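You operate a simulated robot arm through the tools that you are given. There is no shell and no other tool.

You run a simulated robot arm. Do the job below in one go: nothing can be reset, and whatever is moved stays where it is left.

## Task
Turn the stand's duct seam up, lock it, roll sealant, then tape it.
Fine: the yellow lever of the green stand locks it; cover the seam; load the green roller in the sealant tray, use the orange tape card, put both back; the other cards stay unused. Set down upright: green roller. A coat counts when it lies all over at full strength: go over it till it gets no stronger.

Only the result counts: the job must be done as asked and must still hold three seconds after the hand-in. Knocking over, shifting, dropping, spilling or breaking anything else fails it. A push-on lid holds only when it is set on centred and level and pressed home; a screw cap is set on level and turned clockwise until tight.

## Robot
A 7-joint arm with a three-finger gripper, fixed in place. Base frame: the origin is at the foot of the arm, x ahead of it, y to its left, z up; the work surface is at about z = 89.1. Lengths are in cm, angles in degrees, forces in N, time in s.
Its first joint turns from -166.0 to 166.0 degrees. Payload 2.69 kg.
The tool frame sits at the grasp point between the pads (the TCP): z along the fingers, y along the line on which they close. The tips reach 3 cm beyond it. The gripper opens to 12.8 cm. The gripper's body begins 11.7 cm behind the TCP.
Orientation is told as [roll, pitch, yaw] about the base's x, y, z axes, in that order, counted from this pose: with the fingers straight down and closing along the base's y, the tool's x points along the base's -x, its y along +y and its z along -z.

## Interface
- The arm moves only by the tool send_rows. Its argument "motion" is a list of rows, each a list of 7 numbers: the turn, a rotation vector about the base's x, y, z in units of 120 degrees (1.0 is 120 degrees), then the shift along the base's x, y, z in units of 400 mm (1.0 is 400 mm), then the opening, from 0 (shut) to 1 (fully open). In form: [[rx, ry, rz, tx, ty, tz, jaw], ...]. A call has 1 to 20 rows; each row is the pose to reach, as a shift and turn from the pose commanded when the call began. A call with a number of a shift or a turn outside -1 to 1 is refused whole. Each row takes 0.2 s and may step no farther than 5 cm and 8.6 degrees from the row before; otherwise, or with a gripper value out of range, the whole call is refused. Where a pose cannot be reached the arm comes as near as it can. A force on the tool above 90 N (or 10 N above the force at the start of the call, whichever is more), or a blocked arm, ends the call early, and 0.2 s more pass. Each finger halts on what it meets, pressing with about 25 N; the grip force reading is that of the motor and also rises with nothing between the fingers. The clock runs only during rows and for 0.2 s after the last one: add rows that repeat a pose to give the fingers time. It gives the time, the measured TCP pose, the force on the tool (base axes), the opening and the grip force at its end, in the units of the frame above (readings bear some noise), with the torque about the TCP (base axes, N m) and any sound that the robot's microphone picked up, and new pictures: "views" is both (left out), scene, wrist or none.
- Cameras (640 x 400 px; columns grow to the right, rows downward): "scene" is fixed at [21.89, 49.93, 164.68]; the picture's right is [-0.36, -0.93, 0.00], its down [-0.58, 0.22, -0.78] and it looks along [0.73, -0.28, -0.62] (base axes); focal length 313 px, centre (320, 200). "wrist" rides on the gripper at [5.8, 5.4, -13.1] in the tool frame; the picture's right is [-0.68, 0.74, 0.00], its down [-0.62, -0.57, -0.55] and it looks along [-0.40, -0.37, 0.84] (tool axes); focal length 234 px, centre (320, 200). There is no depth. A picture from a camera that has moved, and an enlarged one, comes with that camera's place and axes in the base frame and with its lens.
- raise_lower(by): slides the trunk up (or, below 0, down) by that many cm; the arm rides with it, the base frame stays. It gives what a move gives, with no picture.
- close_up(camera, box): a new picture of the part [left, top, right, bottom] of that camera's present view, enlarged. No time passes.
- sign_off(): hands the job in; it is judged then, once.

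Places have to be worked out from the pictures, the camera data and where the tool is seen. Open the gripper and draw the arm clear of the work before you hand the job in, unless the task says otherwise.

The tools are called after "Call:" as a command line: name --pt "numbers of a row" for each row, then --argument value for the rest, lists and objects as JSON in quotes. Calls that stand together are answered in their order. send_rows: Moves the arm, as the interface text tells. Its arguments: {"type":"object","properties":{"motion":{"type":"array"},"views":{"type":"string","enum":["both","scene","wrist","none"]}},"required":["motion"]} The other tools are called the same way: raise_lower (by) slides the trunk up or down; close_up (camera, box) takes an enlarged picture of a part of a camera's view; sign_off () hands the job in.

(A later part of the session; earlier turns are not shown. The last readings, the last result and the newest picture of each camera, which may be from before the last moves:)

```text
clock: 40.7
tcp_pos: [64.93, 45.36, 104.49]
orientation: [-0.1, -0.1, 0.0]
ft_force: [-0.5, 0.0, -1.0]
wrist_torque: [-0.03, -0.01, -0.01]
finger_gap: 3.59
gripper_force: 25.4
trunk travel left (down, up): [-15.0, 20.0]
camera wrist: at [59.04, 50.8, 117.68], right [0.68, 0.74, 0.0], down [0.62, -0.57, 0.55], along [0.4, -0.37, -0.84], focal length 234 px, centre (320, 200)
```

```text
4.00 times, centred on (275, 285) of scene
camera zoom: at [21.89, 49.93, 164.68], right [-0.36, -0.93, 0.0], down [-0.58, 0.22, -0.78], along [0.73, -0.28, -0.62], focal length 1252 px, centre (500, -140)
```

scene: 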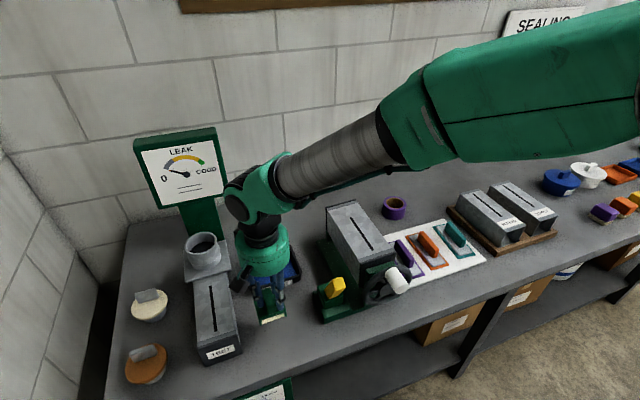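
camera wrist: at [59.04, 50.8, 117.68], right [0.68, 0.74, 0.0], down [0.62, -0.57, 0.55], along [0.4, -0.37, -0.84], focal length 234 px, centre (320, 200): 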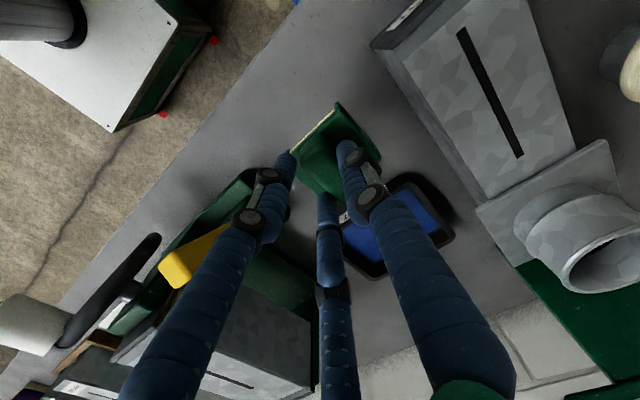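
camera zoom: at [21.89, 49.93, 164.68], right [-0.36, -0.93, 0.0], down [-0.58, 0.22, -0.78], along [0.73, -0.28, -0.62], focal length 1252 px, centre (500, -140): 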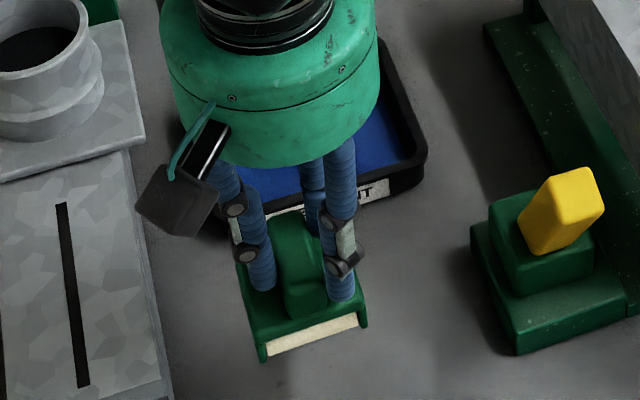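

The roller hangs straight. I carry it over the centre of the sealant tray at (83.4, 42).

Call:
send_rows --pt "0 0 0 0.1 -0.02 0.02 0" --pt "0 0 0 0.2 -0.045 0.02 0" --pt "0 0 0 0.3 -0.07 0.02 0" --pt "0 0 0 0.4 -0.09 0.02 0" --pt "0 0 0 0.46 -0.1 0.02 0" --pt "0 0 0 0.46 -0.1 0.0 0"

Call:
close_up --camera "scene" --box '[225, 205, 325, 305]'

Call:
close_up --camera "wrist" --box '[220, 60, 460, 230]'

```text
clock: 42.1
tcp_pos: [83.4, 41.29, 104.35]
orientation: [0.0, 0.1, 0.0]
ft_force: [0.0, 0.2, -1.3]
wrist_torque: [0.0, 0.0, 0.01]
finger_gap: 3.56
gripper_force: 24.9
trunk travel left (down, up): [-15.0, 20.0]
camera wrist: at [77.54, 46.77, 117.52], right [0.68, 0.74, 0.0], down [0.62, -0.57, 0.55], along [0.4, -0.37, -0.84], focal length 234 px, centre (320, 200)
```

scene: 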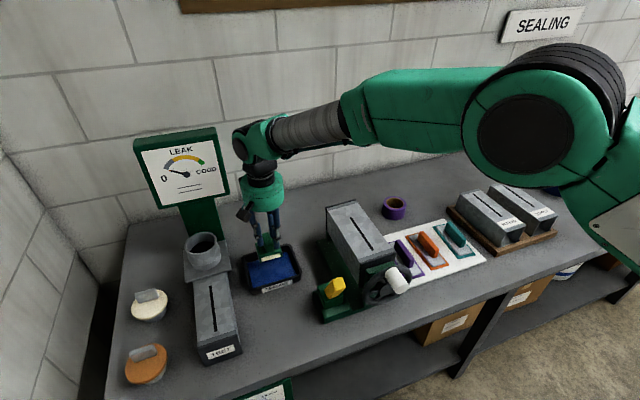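
wrist: 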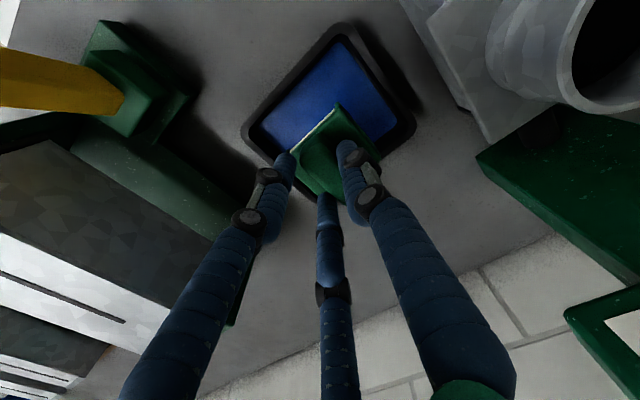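

```text
4.00 times, centred on (275, 255) of scene
camera zoom: at [21.89, 49.93, 164.68], right [-0.36, -0.93, 0.0], down [-0.58, 0.22, -0.78], along [0.73, -0.28, -0.62], focal length 1252 px, centre (500, -20)
```

zoom: 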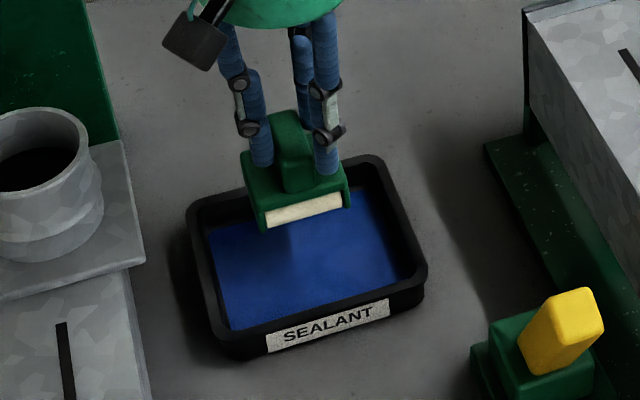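

```text
2.35 times, centred on (340, 145) of wrist
camera zoom: at [77.54, 46.77, 117.52], right [0.68, 0.74, 0.0], down [0.62, -0.57, 0.55], along [0.4, -0.37, -0.84], focal length 551 px, centre (273, 329)
```

zoom: 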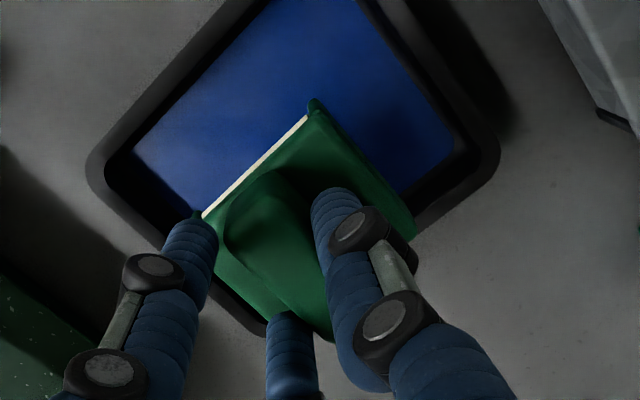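

The roller is centred over the sealant. I lower it, stopping just above the expected sealant level.

Call:
send_rows --pt "0 0 0 0 0.0 -0.06 0" --pt "0 0 0 0 0.0 -0.12 0" --pt "0 0 0 0 0.0 -0.15 0" --pt "0 0 0 0 0.0 -0.16 0" --pt "0 0 0 0 0.0 -0.17 0" --views "scene"

Call:
close_up --camera "scene" --box '[225, 205, 325, 305]'

```text
clock: 43.3
tcp_pos: [83.32, 41.46, 97.66]
orientation: [0.0, -0.1, 0.0]
ft_force: [-0.4, -0.5, -1.3]
wrist_torque: [-0.01, -0.02, 0.01]
finger_gap: 3.54
gripper_force: 24.5
trunk travel left (down, up): [-15.0, 20.0]
```

scene: 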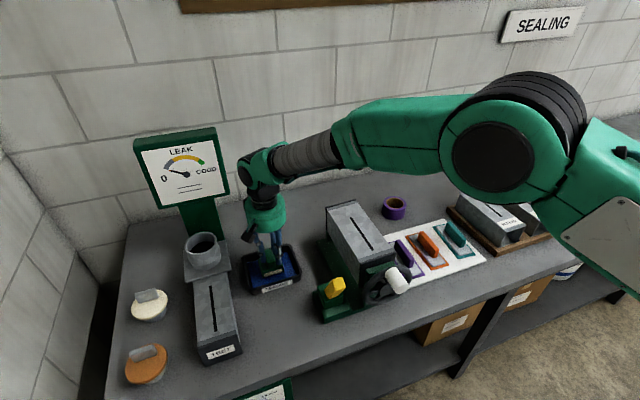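

```text
4.00 times, centred on (275, 255) of scene
camera zoom: at [21.89, 49.93, 164.68], right [-0.36, -0.93, 0.0], down [-0.58, 0.22, -0.78], along [0.73, -0.28, -0.62], focal length 1252 px, centre (500, -20)
```

zoom: 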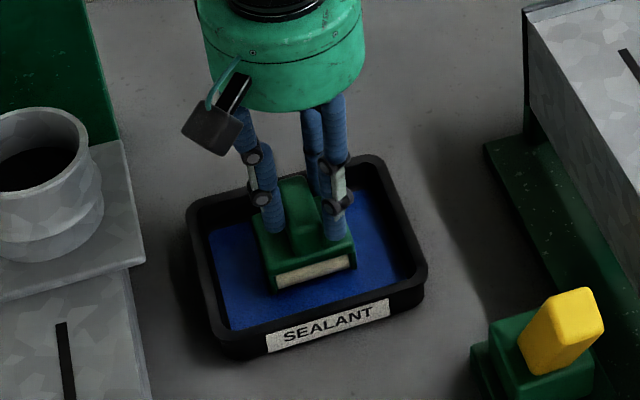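

No contact yet. I lower it in small steps.

Call:
send_rows --pt "0 0 0 0 0.0 -0.006 0" --pt "0 0 0 0 0.0 -0.012 0" --views "none"

Call:
close_up --camera "scene" --box '[245, 225, 305, 295]'

```text
clock: 43.9
tcp_pos: [83.48, 41.39, 97.41]
orientation: [0.1, -0.1, 0.0]
ft_force: [-1.5, -1.7, 8.5]
wrist_torque: [0.08, 0.25, 0.1]
finger_gap: 3.56
gripper_force: 25.1
trunk travel left (down, up): [-15.0, 20.0]
```

```text
5.71 times, centred on (275, 260) of scene
camera zoom: at [21.89, 49.93, 164.68], right [-0.36, -0.93, 0.0], down [-0.58, 0.22, -0.78], along [0.73, -0.28, -0.62], focal length 1789 px, centre (577, -143)
```

zoom: 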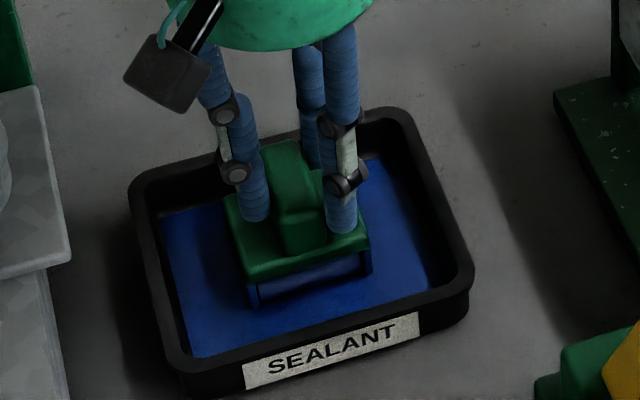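

The roller strip turned blue with about 8.5 N of contact, so it is taking sealant. I roll it back and forth to load it well.

Call:
send_rows --pt "0 0 0 0.02 0 0 0" --pt "0 0 0 0.04 0 0 0" --pt "0 0 0 0.02 0 0 0" --pt "0 0 0 0 0 0 0" --pt "0 0 0 -0.02 0 0 0" --pt "0 0 0 -0.04 0 0 0" --pt "0 0 0 -0.02 0 0 0" --pt "0 0 0 0 0 0 0" --pt "0 0 0 0.03 0 0 0" --pt "0 0 0 0 0 0 0" --pt "0 0 0 -0.03 0 0 0" --pt "0 0 0 0 0 0 0" --views "none"

Call:
close_up --camera "scene" --box '[245, 225, 305, 295]'

```text
clock: 46.5
tcp_pos: [83.28, 41.43, 97.4]
orientation: [-0.1, -0.1, -0.1]
ft_force: [-1.8, 1.5, 21.5]
wrist_torque: [0.2, 0.15, -0.06]
finger_gap: 3.53
gripper_force: 25.6
trunk travel left (down, up): [-15.0, 20.0]
```

```text
5.71 times, centred on (275, 260) of scene
camera zoom: at [21.89, 49.93, 164.68], right [-0.36, -0.93, 0.0], down [-0.58, 0.22, -0.78], along [0.73, -0.28, -0.62], focal length 1789 px, centre (577, -143)
```

zoom: 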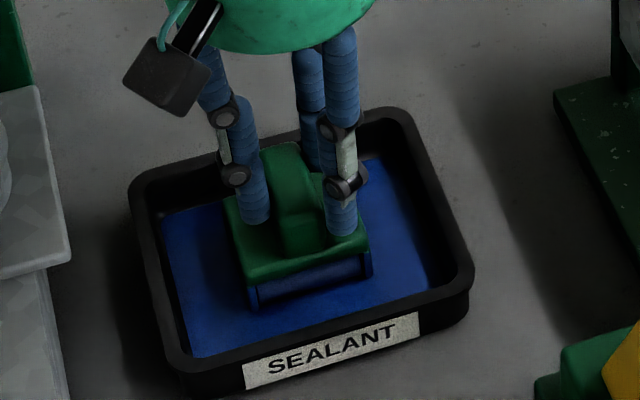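

The roller is loaded. I lift it clear and carry it above the seam's middle (seam at y≈18.2, x 67.7–80.9).

Call:
send_rows --pt "0 0 0 0 0 0.06 0" --pt "0 0 0 0 0 0.16 0" --pt "0 0 0 0 0 0.26 0" --pt "0 0 0 0 0 0.36 0" --pt "0 0 0 0 0 0.46 0" --pt "0 0 0 0 0 0.5 0" --pt "0 0 0 -0.03 -0.1 0.5 0" --pt "0 0 0 -0.07 -0.2 0.5 0" --pt "0 0 0 -0.11 -0.3 0.5 0" --pt "0 0 0 -0.15 -0.4 0.5 0" --pt "0 0 0 -0.19 -0.5 0.5 0" --pt "0 0 0 -0.22 -0.58 0.5 0" --pt "0 0 0 -0.22 -0.595 0.48 0" --pt "0 0 0 -0.22 -0.595 0.48 0"

Call:
close_up --camera "scene" --box '[310, 170, 430, 290]'

Call:
close_up --camera "wrist" --box '[180, 30, 460, 230]'

```text
clock: 49.5
tcp_pos: [74.75, 17.61, 116.27]
orientation: [0.0, -0.1, 0.0]
ft_force: [0.4, 0.4, -1.5]
wrist_torque: [-0.02, 0.05, 0.01]
finger_gap: 3.59
gripper_force: 25.1
trunk travel left (down, up): [-15.0, 20.0]
camera wrist: at [68.75, 23.04, 129.38], right [0.68, 0.74, 0.0], down [0.62, -0.57, 0.55], along [0.4, -0.37, -0.84], focal length 234 px, centre (320, 200)
```

scene: 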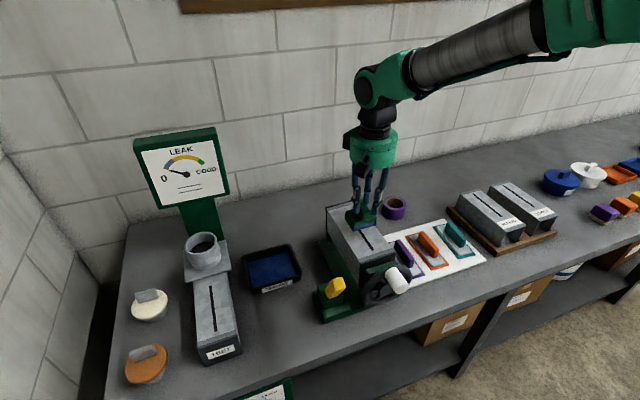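
wrist: 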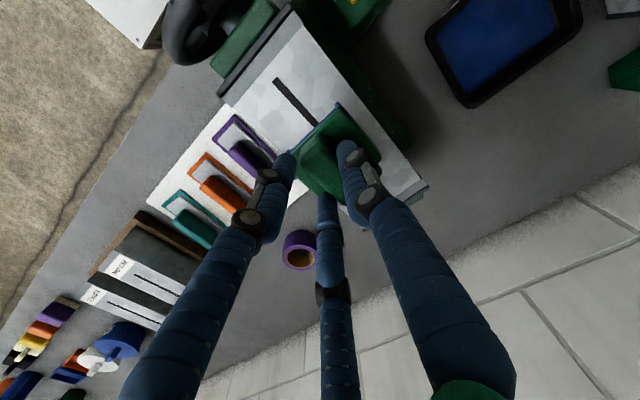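

```text
3.33 times, centred on (370, 230) of scene
camera zoom: at [21.89, 49.93, 164.68], right [-0.36, -0.93, 0.0], down [-0.58, 0.22, -0.78], along [0.73, -0.28, -0.62], focal length 1044 px, centre (153, 100)
```

zoom: 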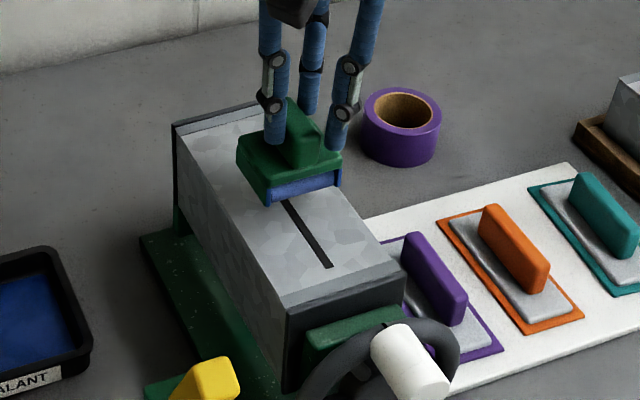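

```text
2.00 times, centred on (320, 130) of wrist
camera zoom: at [68.75, 23.04, 129.38], right [0.68, 0.74, 0.0], down [0.62, -0.57, 0.55], along [0.4, -0.37, -0.84], focal length 468 px, centre (320, 340)
```

zoom: 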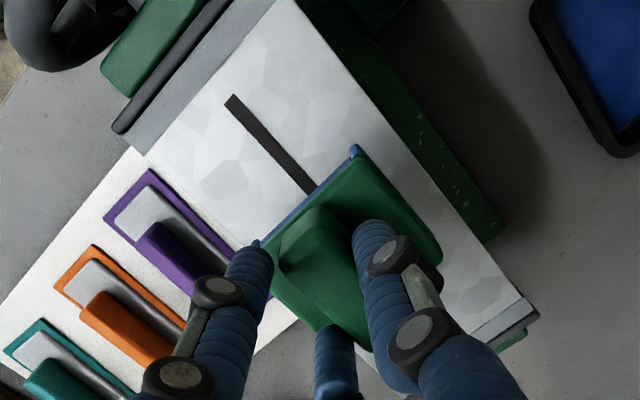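

The seam runs under the roller's middle. I lower gently onto the duct to find the contact height.

Call:
send_rows --pt "0 0 0 0 0.0 -0.03 0" --pt "0 0 0 0 0.0 -0.05 0" --pt "0 0 0 0 0.0 -0.065 0" --views "none"

Call:
close_up --camera "scene" --box '[320, 190, 410, 270]'

```text
clock: 50.3
tcp_pos: [74.41, 17.72, 113.85]
orientation: [0.0, 0.0, -0.1]
ft_force: [-1.3, -0.2, 4.2]
wrist_torque: [-0.13, 0.09, -0.03]
finger_gap: 3.56
gripper_force: 24.6
trunk travel left (down, up): [-15.0, 20.0]
```

```text
5.00 times, centred on (365, 230) of scene
camera zoom: at [21.89, 49.93, 164.68], right [-0.36, -0.93, 0.0], down [-0.58, 0.22, -0.78], along [0.73, -0.28, -0.62], focal length 1565 px, centre (95, 50)
```

zoom: 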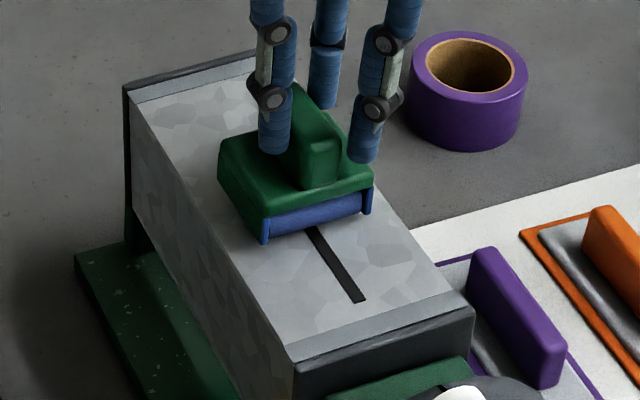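

Contact is at TCP z≈113.8 with about 4 N. I press slightly and roll to the low-x end, then look at the coat.

Call:
send_rows --pt "0 0 0 -0.02 0.0 -0.004 0" --pt "0 0 0 -0.05 0.0 -0.004 0" --pt "0 0 0 -0.08 0.0 -0.004 0" --pt "0 0 0 -0.11 0.0 -0.004 0" --pt "0 0 0 -0.14 0.0 -0.004 0" --pt "0 0 0 -0.165 0.0 -0.004 0" --pt "0 0 0 -0.18 0.0 -0.004 0" --views "none"

Call:
close_up --camera "scene" --box '[320, 190, 410, 270]'

```text
clock: 51.9
tcp_pos: [67.25, 17.62, 113.69]
orientation: [0.0, 0.0, 0.0]
ft_force: [1.7, 0.0, 14.2]
wrist_torque: [0.04, -0.19, 0.01]
finger_gap: 3.55
gripper_force: 25.0
trunk travel left (down, up): [-15.0, 20.0]
```

```text
5.00 times, centred on (365, 230) of scene
camera zoom: at [21.89, 49.93, 164.68], right [-0.36, -0.93, 0.0], down [-0.58, 0.22, -0.78], along [0.73, -0.28, -0.62], focal length 1565 px, centre (95, 50)
```

zoom: 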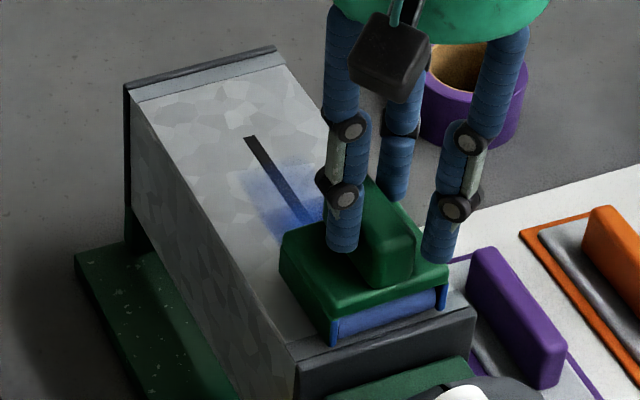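

A faint blue coat appears. I roll the full length to the high-x end at constant pressure.

Call:
send_rows --pt "0 0 0 0.03 0 0 0" --pt "0 0 0 0.06 0 0 0" --pt "0 0 0 0.09 0 0 0" --pt "0 0 0 0.12 0 0 0" --pt "0 0 0 0.15 0 0 0" --pt "0 0 0 0.18 0 0 0" --pt "0 0 0 0.21 0 0 0" --pt "0 0 0 0.24 0 0 0" --pt "0 0 0 0.27 0 0 0" --pt "0 0 0 0.3 0 0 0" --pt "0 0 0 0.33 0 0 0" --pt "0 0 0 0.36 0 0 0" --pt "0 0 0 0.39 0 0 0" --pt "0 0 0 0.42 0 0 0" --views "none"

Call:
close_up --camera "scene" --box '[320, 190, 410, 270]'

```text
clock: 54.9
tcp_pos: [84.07, 17.59, 113.77]
orientation: [-0.1, 0.1, 0.1]
ft_force: [-0.4, -0.9, 6.9]
wrist_torque: [0.05, -0.11, 0.02]
finger_gap: 3.56
gripper_force: 25.1
trunk travel left (down, up): [-15.0, 20.0]
```

```text
5.00 times, centred on (365, 230) of scene
camera zoom: at [21.89, 49.93, 164.68], right [-0.36, -0.93, 0.0], down [-0.58, 0.22, -0.78], along [0.73, -0.28, -0.62], focal length 1565 px, centre (95, 50)
```

zoom: 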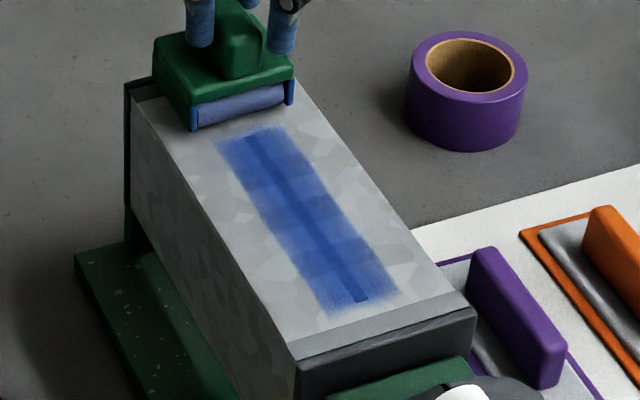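

The coat spreads over the whole seam but is uneven, and the roller is paling. I make another return pass.

Call:
send_rows --pt "0 0 0 -0.03 0 0 0" --pt "0 0 0 -0.06 0 0 0" --pt "0 0 0 -0.09 0 0 0" --pt "0 0 0 -0.12 0 0 0" --pt "0 0 0 -0.15 0 0 0" --pt "0 0 0 -0.18 0 0 0" --pt "0 0 0 -0.21 0 0 0" --pt "0 0 0 -0.24 0 0 0" --pt "0 0 0 -0.27 0 0 0" --pt "0 0 0 -0.3 0 0 0" --pt "0 0 0 -0.33 0 0 0" --pt "0 0 0 -0.36 0 0 0" --pt "0 0 0 -0.39 0 0 0" --pt "0 0 0 -0.42 0 0 0" --views "none"

Call:
close_up --camera "scene" --box '[320, 190, 410, 270]'

```text
clock: 57.9
tcp_pos: [67.29, 17.59, 113.63]
orientation: [0.1, -0.1, 0.0]
ft_force: [1.3, -0.2, 14.1]
wrist_torque: [0.01, -0.07, 0.03]
finger_gap: 3.54
gripper_force: 25.4
trunk travel left (down, up): [-15.0, 20.0]
```

```text
5.00 times, centred on (365, 230) of scene
camera zoom: at [21.89, 49.93, 164.68], right [-0.36, -0.93, 0.0], down [-0.58, 0.22, -0.78], along [0.73, -0.28, -0.62], focal length 1565 px, centre (95, 50)
```

zoom: 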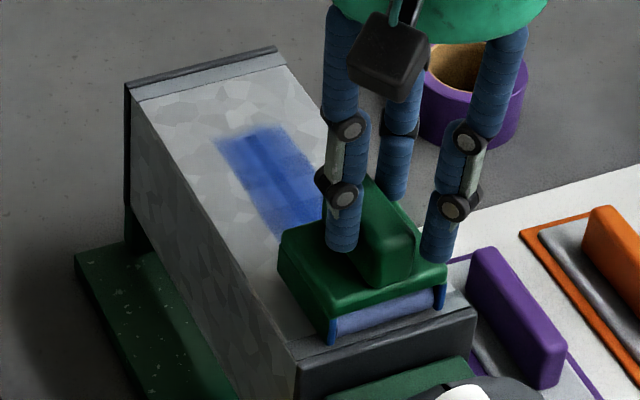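

The coat is stronger and the roller paler. One more pass forward to judge the coat, then I reload.

Call:
send_rows --pt "0 0 0 0.03 0 0 0" --pt "0 0 0 0.06 0 0 0" --pt "0 0 0 0.09 0 0 0" --pt "0 0 0 0.12 0 0 0" --pt "0 0 0 0.15 0 0 0" --pt "0 0 0 0.18 0 0 0" --pt "0 0 0 0.21 0 0 0" --pt "0 0 0 0.24 0 0 0" --pt "0 0 0 0.27 0 0 0" --pt "0 0 0 0.3 0 0 0" --pt "0 0 0 0.33 0 0 0" --pt "0 0 0 0.36 0 0 0" --pt "0 0 0 0.39 0 0 0" --pt "0 0 0 0.42 0 0 0" --views "none"

Call:
close_up --camera "scene" --box '[320, 190, 410, 270]'

```text
clock: 60.9
tcp_pos: [84.13, 17.61, 113.62]
orientation: [0.0, 0.1, 0.0]
ft_force: [1.7, 0.0, 3.4]
wrist_torque: [0.01, -0.09, -0.03]
finger_gap: 3.56
gripper_force: 25.0
trunk travel left (down, up): [-15.0, 20.0]
```

```text
5.00 times, centred on (365, 230) of scene
camera zoom: at [21.89, 49.93, 164.68], right [-0.36, -0.93, 0.0], down [-0.58, 0.22, -0.78], along [0.73, -0.28, -0.62], focal length 1565 px, centre (95, 50)
```

zoom: 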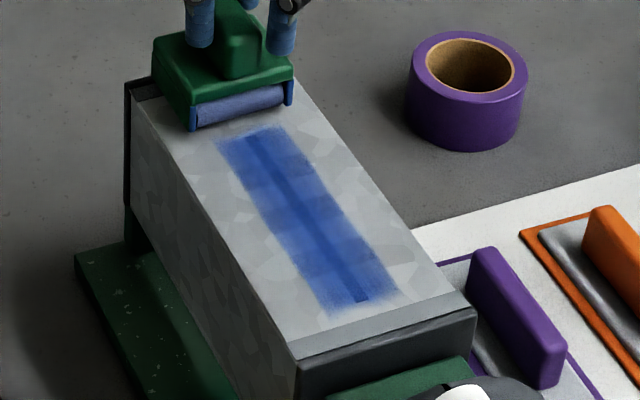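

The coat is not yet at full strength and the roller is fading, so I reload it in the tray.

Call:
send_rows --pt "0 0 0 0 0 0.06 0" --pt "0 0 0 0 0 0.13 0" --pt "0 0 0 -0.005 0.1 0.13 0" --pt "0 0 0 -0.01 0.21 0.13 0" --pt "0 0 0 -0.015 0.32 0.13 0" --pt "0 0 0 -0.02 0.43 0.13 0" --pt "0 0 0 -0.02 0.54 0.13 0" --pt "0 0 0 -0.02 0.595 0.1 0" --pt "0 0 0 -0.02 0.595 0.0 0" --pt "0 0 0 -0.02 0.595 -0.1 0" --pt "0 0 0 -0.02 0.595 -0.2 0" --pt "0 0 0 -0.02 0.595 -0.3 0" --pt "0 0 0 -0.02 0.595 -0.37 0" --pt "0 0 0 -0.02 0.595 -0.395 0" --pt "0 0 0 -0.02 0.595 -0.4065 0" --pt "0 0 0 -0.02 0.595 -0.4065 0" --views "none"

Call:
close_up --camera "scene" --box '[245, 225, 305, 295]'

Call:
close_up --camera "scene" --box '[320, 190, 410, 270]'

```text
clock: 64.3
tcp_pos: [83.49, 41.57, 97.31]
orientation: [0.0, 0.0, 0.0]
ft_force: [0.0, -0.6, -1.4]
wrist_torque: [-0.05, -0.01, 0.0]
finger_gap: 3.55
gripper_force: 24.7
trunk travel left (down, up): [-15.0, 20.0]
```

```text
5.71 times, centred on (275, 260) of scene
camera zoom: at [21.89, 49.93, 164.68], right [-0.36, -0.93, 0.0], down [-0.58, 0.22, -0.78], along [0.73, -0.28, -0.62], focal length 1789 px, centre (577, -143)
```

zoom: 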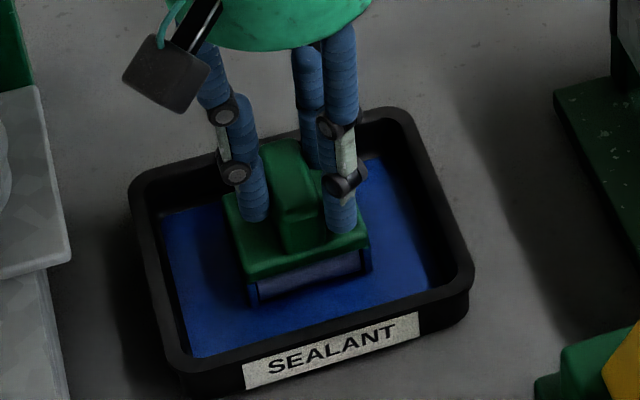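

```text
5.00 times, centred on (365, 230) of scene
camera zoom: at [21.89, 49.93, 164.68], right [-0.36, -0.93, 0.0], down [-0.58, 0.22, -0.78], along [0.73, -0.28, -0.62], focal length 1565 px, centre (95, 50)
```

zoom: 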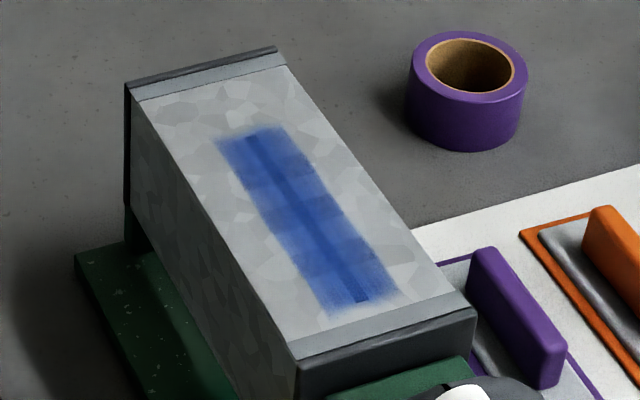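

The roller strip is still greyish with no contact force, so I lower another 2–3 mm and roll in the sealant.

Call:
send_rows --pt "0 0 0 0 0 -0.004 0" --pt "0 0 0 0 0 -0.008 0" --pt "0 0 0 0.02 0 -0.008 0" --pt "0 0 0 0.04 0 -0.008 0" --pt "0 0 0 0.02 0 -0.008 0" --pt "0 0 0 0 0 -0.008 0" --pt "0 0 0 -0.02 0 -0.008 0" --pt "0 0 0 -0.04 0 -0.008 0" --pt "0 0 0 -0.02 0 -0.008 0" --pt "0 0 0 0 0 -0.008 0" --views "none"

Call:
close_up --camera "scene" --box '[245, 225, 305, 295]'

```text
clock: 66.5
tcp_pos: [83.27, 41.41, 97.16]
orientation: [-0.1, 0.1, 0.0]
ft_force: [-7.3, 1.4, 23.7]
wrist_torque: [0.21, 0.47, -0.02]
finger_gap: 3.55
gripper_force: 24.6
trunk travel left (down, up): [-15.0, 20.0]
```

```text
5.71 times, centred on (275, 260) of scene
camera zoom: at [21.89, 49.93, 164.68], right [-0.36, -0.93, 0.0], down [-0.58, 0.22, -0.78], along [0.73, -0.28, -0.62], focal length 1789 px, centre (577, -143)
```

zoom: 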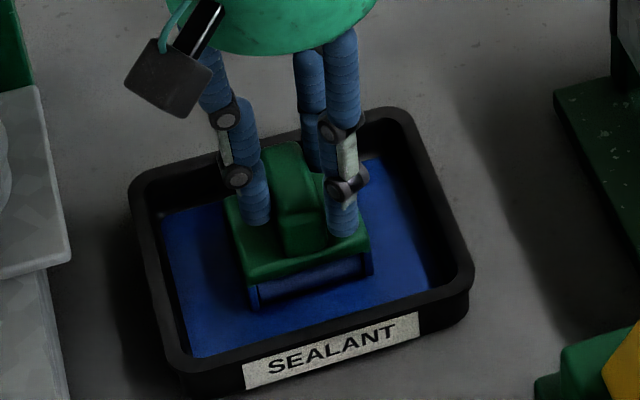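

It is loaded again. I carry it back, set it down at the low-x end of the seam and start pressing.

Call:
send_rows --pt "0 0 0 0 0 0.08 0" --pt "0 0 0 0 0 0.18 0" --pt "0 0 0 0 0 0.29 0" --pt "0 0 0 0 0 0.4 0" --pt "0 0 0 0 0 0.51 0" --pt "0 0 0 0 0 0.54 0" --pt "0 0 0 -0.06 -0.1 0.54 0" --pt "0 0 0 -0.12 -0.2 0.54 0" --pt "0 0 0 -0.18 -0.3 0.54 0" --pt "0 0 0 -0.24 -0.4 0.54 0" --pt "0 0 0 -0.3 -0.5 0.54 0" --pt "0 0 0 -0.36 -0.58 0.52 0" --pt "0 0 0 -0.4 -0.595 0.47 0" --pt "0 0 0 -0.4 -0.595 0.43 0" --pt "0 0 0 -0.4 -0.595 0.415 0" --pt "0 0 0 -0.4 -0.595 0.409 0" --views "none"

Call:
close_up --camera "scene" --box '[320, 190, 410, 270]'

```text
clock: 69.9
tcp_pos: [67.28, 17.63, 113.69]
orientation: [-0.1, -0.2, -0.1]
ft_force: [-5.0, -0.7, 17.7]
wrist_torque: [0.0, 0.44, -0.09]
finger_gap: 3.56
gripper_force: 25.2
trunk travel left (down, up): [-15.0, 20.0]
```

```text
5.00 times, centred on (365, 230) of scene
camera zoom: at [21.89, 49.93, 164.68], right [-0.36, -0.93, 0.0], down [-0.58, 0.22, -0.78], along [0.73, -0.28, -0.62], focal length 1565 px, centre (95, 50)
```

zoom: 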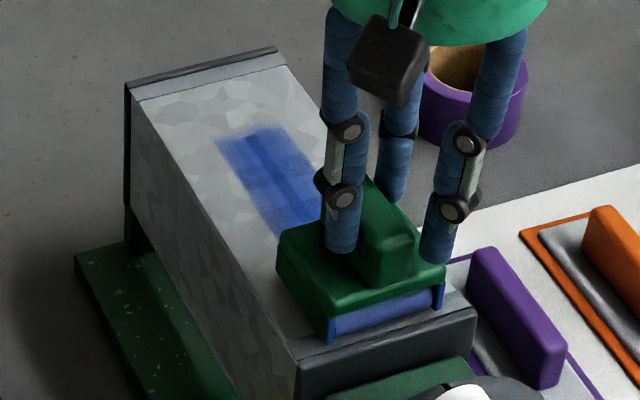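

Contact is 18 N and the roller is bluer. I roll the whole length slowly, in finer steps.

Call:
send_rows --pt "0 0 0 0.021 0 0 0" --pt "0 0 0 0.042 0 0 0" --pt "0 0 0 0.063 0 0 0" --pt "0 0 0 0.084 0 0 0" --pt "0 0 0 0.105 0 0 0" --pt "0 0 0 0.126 0 0 0" --pt "0 0 0 0.147 0 0 0" --pt "0 0 0 0.168 0 0 0" --pt "0 0 0 0.189 0 0 0" --pt "0 0 0 0.21 0 0 0" --pt "0 0 0 0.231 0 0 0" --pt "0 0 0 0.252 0 0 0" --pt "0 0 0 0.273 0 0 0" --pt "0 0 0 0.294 0 0 0" --pt "0 0 0 0.315 0 0 0" --pt "0 0 0 0.336 0 0 0" --pt "0 0 0 0.357 0 0 0" --pt "0 0 0 0.378 0 0 0" --pt "0 0 0 0.4 0 0 0" --pt "0 0 0 0.42 0 0 0" --views "none"

Call:
close_up --camera "scene" --box '[320, 190, 410, 270]'

```text
clock: 74.1
tcp_pos: [84.16, 17.65, 113.6]
orientation: [0.1, -0.1, 0.0]
ft_force: [-4.2, -0.2, 18.6]
wrist_torque: [0.11, -0.12, 0.02]
finger_gap: 3.52
gripper_force: 25.3
trunk travel left (down, up): [-15.0, 20.0]
```

```text
5.00 times, centred on (365, 230) of scene
camera zoom: at [21.89, 49.93, 164.68], right [-0.36, -0.93, 0.0], down [-0.58, 0.22, -0.78], along [0.73, -0.28, -0.62], focal length 1565 px, centre (95, 50)
```

zoom: 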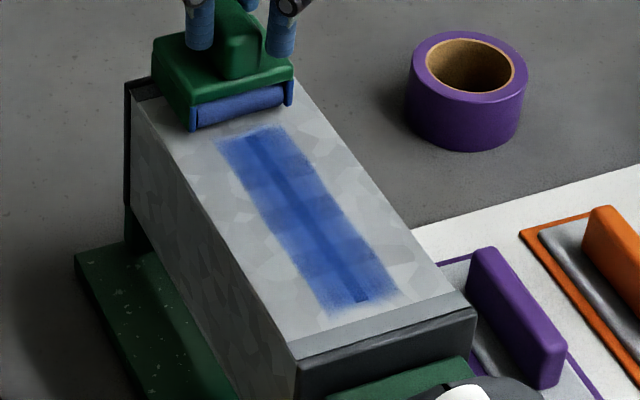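

The coat hardly changed on this pass, and the roller kept its colour, which suggests it is near full. I do one more full pass back and forth, then compare.

Call:
close_up --camera "scene" --box '[345, 210, 385, 255]'

Call:
send_rows --pt "0 0 0 -0.021 0 0 0" --pt "0 0 0 -0.042 0 0 0" --pt "0 0 0 -0.063 0 0 0" --pt "0 0 0 -0.084 0 0 0" --pt "0 0 0 -0.105 0 0 0" --pt "0 0 0 -0.126 0 0 0" --pt "0 0 0 -0.147 0 0 0" --pt "0 0 0 -0.168 0 0 0" --pt "0 0 0 -0.189 0 0 0" --pt "0 0 0 -0.21 0 0 0" --pt "0 0 0 -0.231 0 0 0" --pt "0 0 0 -0.252 0 0 0" --pt "0 0 0 -0.273 0 0 0" --pt "0 0 0 -0.294 0 0 0" --pt "0 0 0 -0.315 0 0 0" --pt "0 0 0 -0.336 0 0 0" --pt "0 0 0 -0.357 0 0 0" --pt "0 0 0 -0.378 0 0 0" --pt "0 0 0 -0.4 0 0 0" --pt "0 0 0 -0.42 0 0 0" --views "none"

Call:
send_rows --pt "0 0 0 0.021 0 0 0" --pt "0 0 0 0.042 0 0 0" --pt "0 0 0 0.063 0 0 0" --pt "0 0 0 0.084 0 0 0" --pt "0 0 0 0.105 0 0 0" --pt "0 0 0 0.126 0 0 0" --pt "0 0 0 0.147 0 0 0" --pt "0 0 0 0.168 0 0 0" --pt "0 0 0 0.189 0 0 0" --pt "0 0 0 0.21 0 0 0" --pt "0 0 0 0.231 0 0 0" --pt "0 0 0 0.252 0 0 0" --pt "0 0 0 0.273 0 0 0" --pt "0 0 0 0.294 0 0 0" --pt "0 0 0 0.315 0 0 0" --pt "0 0 0 0.336 0 0 0" --pt "0 0 0 0.357 0 0 0" --pt "0 0 0 0.378 0 0 0" --pt "0 0 0 0.4 0 0 0" --pt "0 0 0 0.42 0 0 0" --views "none"

Call:
close_up --camera "scene" --box '[345, 210, 385, 255]'

Call:
close_up --camera "scene" --box '[320, 190, 410, 270]'

```text
8.89 times, centred on (365, 232) of scene
camera zoom: at [21.89, 49.93, 164.68], right [-0.36, -0.93, 0.0], down [-0.58, 0.22, -0.78], along [0.73, -0.28, -0.62], focal length 2783 px, centre (-80, -89)
```

zoom: 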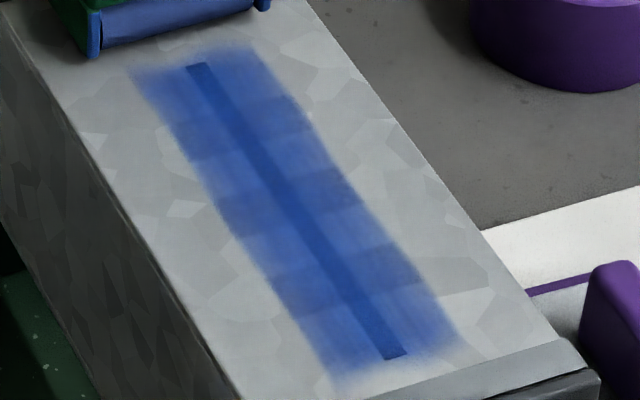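

```text
clock: 78.3
tcp_pos: [67.24, 17.61, 113.47]
orientation: [0.1, 0.0, 0.0]
ft_force: [2.5, -0.1, 22.6]
wrist_torque: [0.08, -0.11, 0.0]
finger_gap: 3.57
gripper_force: 25.1
trunk travel left (down, up): [-15.0, 20.0]
```

```text
clock: 82.5
tcp_pos: [84.12, 17.61, 113.36]
orientation: [0.0, 0.0, 0.0]
ft_force: [-0.9, 0.2, 6.0]
wrist_torque: [0.01, -0.05, -0.06]
finger_gap: 3.53
gripper_force: 24.8
trunk travel left (down, up): [-15.0, 20.0]
```

```text
8.89 times, centred on (365, 232) of scene
camera zoom: at [21.89, 49.93, 164.68], right [-0.36, -0.93, 0.0], down [-0.58, 0.22, -0.78], along [0.73, -0.28, -0.62], focal length 2783 px, centre (-80, -89)
```

zoom: 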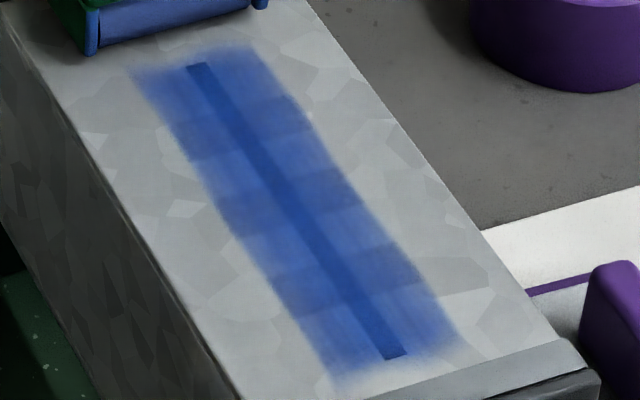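

```text
5.00 times, centred on (365, 230) of scene
camera zoom: at [21.89, 49.93, 164.68], right [-0.36, -0.93, 0.0], down [-0.58, 0.22, -0.78], along [0.73, -0.28, -0.62], focal length 1565 px, centre (95, 50)
```

zoom: 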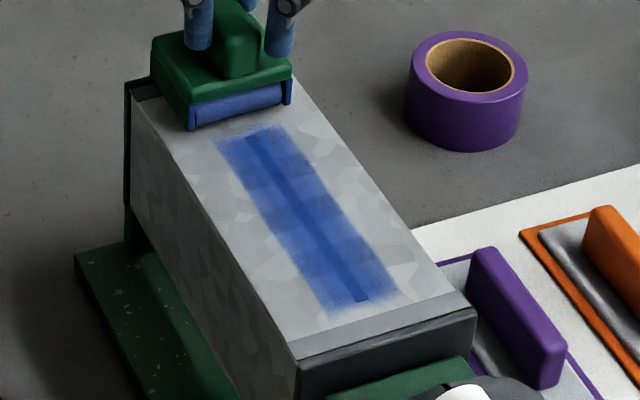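

Two further passes changed nothing, so the sealant coat is at full strength over the whole seam. I carry the roller back to its original place at (65, 46).

Call:
send_rows --pt "0 0 0 0 0 0.07 0" --pt "0 0 0 0 0 0.14 0" --pt "0 0 0 -0.06 0.08 0.14 0" --pt "0 0 0 -0.12 0.17 0.14 0" --pt "0 0 0 -0.18 0.26 0.14 0" --pt "0 0 0 -0.24 0.35 0.14 0" --pt "0 0 0 -0.3 0.44 0.14 0" --pt "0 0 0 -0.36 0.53 0.14 0" --pt "0 0 0 -0.42 0.62 0.14 0" --pt "0 0 0 -0.48 0.6975 0.1 0" --pt "0 0 0 -0.48 0.6975 0.0 0" --pt "0 0 0 -0.48 0.6975 -0.1 0" --pt "0 0 0 -0.48 0.6975 -0.2 0" --pt "0 0 0 -0.48 0.6975 -0.3 0" --pt "0 0 0 -0.48 0.6975 -0.37 0" --pt "0 0 0 -0.48 0.6975 -0.405 0" --pt "0 0 0 -0.48 0.6975 -0.405 0"

Call:
close_up --camera "scene" --box '[235, 265, 315, 345]'

Call:
close_up --camera "scene" --box '[320, 190, 410, 270]'

```text
clock: 86.1
tcp_pos: [64.94, 45.49, 97.16]
orientation: [0.0, 0.0, 0.0]
ft_force: [0.2, 0.1, -1.2]
wrist_torque: [-0.01, 0.0, -0.01]
finger_gap: 3.54
gripper_force: 25.6
trunk travel left (down, up): [-15.0, 20.0]
camera wrist: at [59.05, 50.92, 110.26], right [0.68, 0.74, 0.0], down [0.62, -0.57, 0.55], along [0.4, -0.37, -0.84], focal length 234 px, centre (320, 200)
```

scene: 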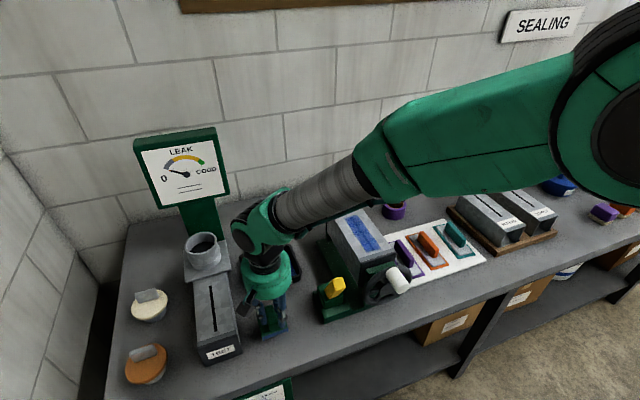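
wrist: 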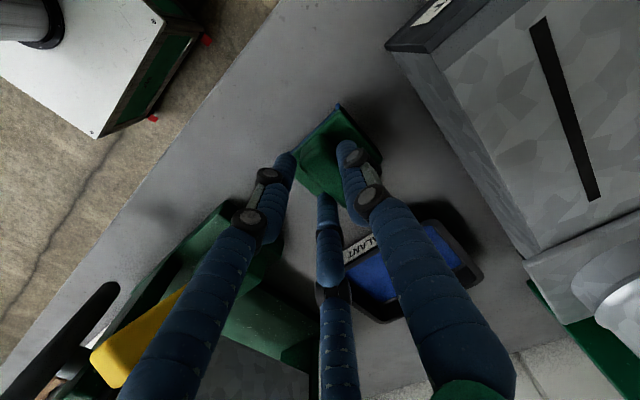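

```text
5.00 times, centred on (275, 305) of scene
camera zoom: at [21.89, 49.93, 164.68], right [-0.36, -0.93, 0.0], down [-0.58, 0.22, -0.78], along [0.73, -0.28, -0.62], focal length 1565 px, centre (545, -325)
```

zoom: 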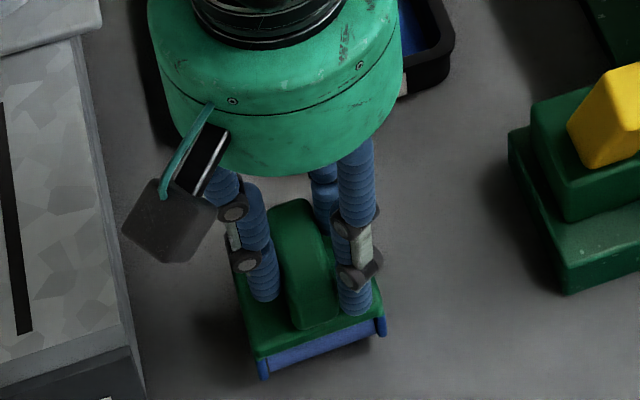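

```text
5.00 times, centred on (365, 230) of scene
camera zoom: at [21.89, 49.93, 164.68], right [-0.36, -0.93, 0.0], down [-0.58, 0.22, -0.78], along [0.73, -0.28, -0.62], focal length 1565 px, centre (95, 50)
```

zoom: 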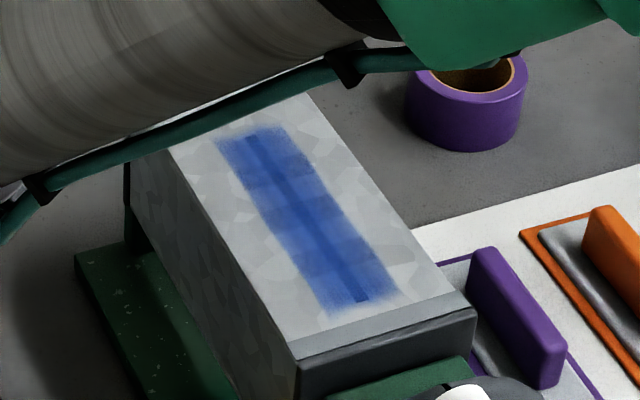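

The roller is upright just above its spot, so I lower it until it touches down.

Call:
send_rows --pt "0 0 0 0 0 -0.012 0" --pt "0 0 0 0 0 -0.022 0" --pt "0 0 0 0 0 -0.028 0" --views "none"

```text
clock: 86.9
tcp_pos: [64.98, 45.52, 96.15]
orientation: [-0.1, -0.1, 0.0]
ft_force: [-1.0, -1.3, 5.7]
wrist_torque: [0.15, 0.08, -0.01]
finger_gap: 3.52
gripper_force: 24.2
trunk travel left (down, up): [-15.0, 20.0]
```

It has touched down with 5.7 N. I press a hair more, open the fingers evenly and lift straight up.

Call:
send_rows --pt "0 0 0 0 0 -0.002 0.0" --pt "0 0 0 0 0 -0.002 0.32" --pt "0 0 0 0 0 -0.002 0.42" --pt "0 0 0 0 0 0.0 0.5" --pt "0 0 0 0 0 0.03 0.5" --pt "0 0 0 0 0 0.1 0.5" --pt "0 0 0 0 0 0.2 0.5" --pt "0 0 0 0 0 0.3 0.5"

Call:
close_up --camera "scene" --box '[235, 265, 315, 345]'

```text
clock: 88.7
tcp_pos: [64.74, 45.48, 108.09]
orientation: [0.0, 0.1, 0.0]
ft_force: [-0.8, -0.1, 0.5]
wrist_torque: [0.01, 0.01, -0.01]
finger_gap: 6.4
gripper_force: 0.1
trunk travel left (down, up): [-15.0, 20.0]
camera wrist: at [59.02, 50.88, 121.2], right [0.68, 0.74, 0.0], down [0.62, -0.56, 0.55], along [0.4, -0.37, -0.84], focal length 234 px, centre (320, 200)
```

scene: 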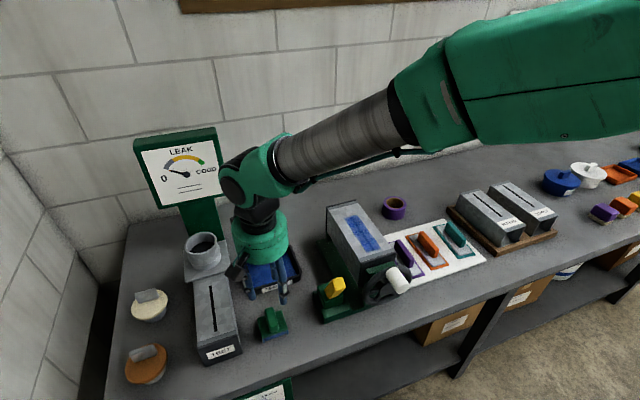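
wrist: 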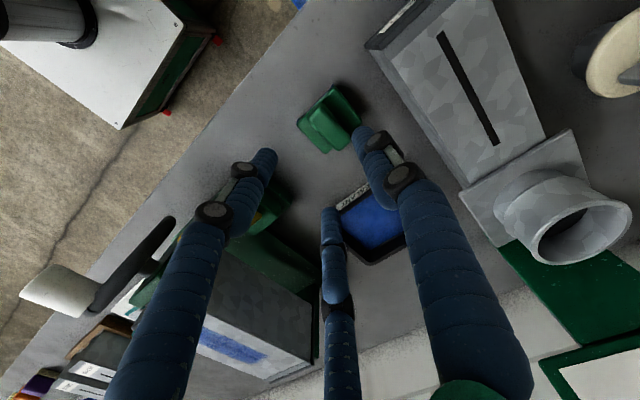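

```text
5.00 times, centred on (275, 305) of scene
camera zoom: at [21.89, 49.93, 164.68], right [-0.36, -0.93, 0.0], down [-0.58, 0.22, -0.78], along [0.73, -0.28, -0.62], focal length 1565 px, centre (545, -325)
```

zoom: 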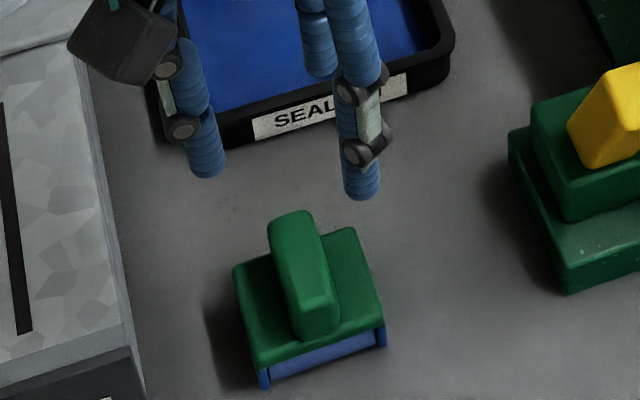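

The roller stands upright in its place. Now I head over the duct to the orange tape card, near (72.7, -4.5).

Call:
send_rows --pt "0 0 0 0 0 0.1 0.6" --pt "0 0 0 0 -0.05 0.2 0.8" --pt "0 0 0 0.02 -0.15 0.25 1.0" --pt "0 0 0 0.04 -0.26 0.3 1.0" --pt "0 0 0 0.06 -0.37 0.35 1.0" --pt "0 0 0 0.08 -0.48 0.35 1.0" --pt "0 0 0 0.1 -0.59 0.35 1.0" --pt "0 0 0 0.13 -0.7 0.35 1.0" --pt "0 0 0 0.16 -0.81 0.35 1.0" --pt "0 0 0 0.18 -0.92 0.35 1.0" --pt "0 0 0 0.2 -1.0 0.35 1.0" --pt "0 0 0 0.2 -1.0 0.35 1.0" --views "none"

Call:
send_rows --pt "0 0 0 0 -0.1 0 1.0" --pt "0 0 0 0 -0.2 -0.03 1.0" --pt "0 0 0 0 -0.25 -0.1 1.0" --pt "0 0 0 0 -0.25 -0.1 1.0"

Call:
close_up --camera "wrist" --box '[220, 60, 420, 210]'

Call:
close_up --camera "scene" --box '[395, 210, 475, 280]'

```text
clock: 91.3
tcp_pos: [72.86, 5.41, 122.16]
orientation: [0.0, 0.0, 0.0]
ft_force: [0.5, 0.1, 0.5]
wrist_torque: [0.04, 0.01, 0.03]
finger_gap: 12.78
gripper_force: 0.0
trunk travel left (down, up): [-15.0, 20.0]
```

```text
clock: 92.3
tcp_pos: [72.93, -4.45, 118.01]
orientation: [0.0, 0.0, 0.0]
ft_force: [0.3, 0.5, -1.0]
wrist_torque: [-0.02, 0.05, 0.03]
finger_gap: 12.83
gripper_force: 0.1
trunk travel left (down, up): [-15.0, 20.0]
camera wrist: at [67.09, 0.88, 131.11], right [0.68, 0.74, 0.0], down [0.62, -0.57, 0.55], along [0.4, -0.37, -0.84], focal length 234 px, centre (320, 200)
```

scene: 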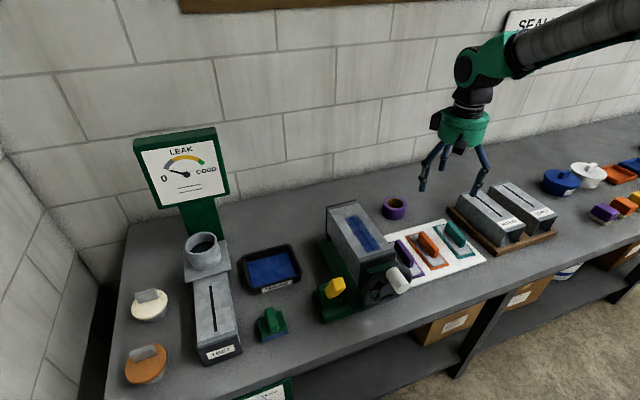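
wrist: 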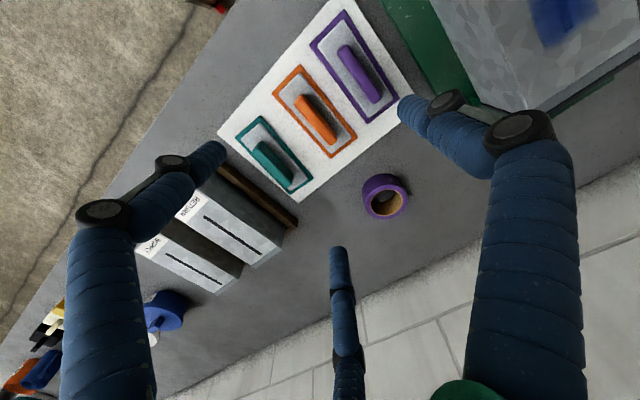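

```text
2.67 times, centred on (320, 135) of wrist
camera zoom: at [67.09, 0.88, 131.11], right [0.68, 0.74, 0.0], down [0.62, -0.57, 0.55], along [0.4, -0.37, -0.84], focal length 624 px, centre (320, 373)
```

zoom: 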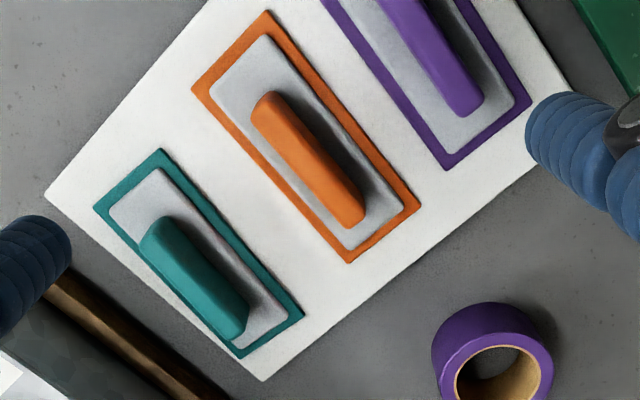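

```text
5.71 times, centred on (435, 245) of scene
camera zoom: at [21.89, 49.93, 164.68], right [-0.36, -0.93, 0.0], down [-0.58, 0.22, -0.78], along [0.73, -0.28, -0.62], focal length 1789 px, centre (-337, -57)
```

zoom: 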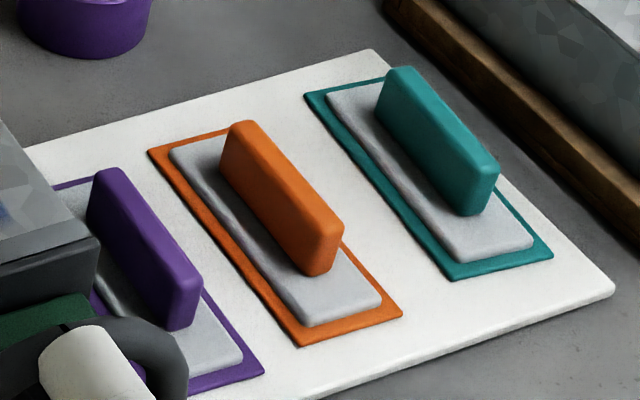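

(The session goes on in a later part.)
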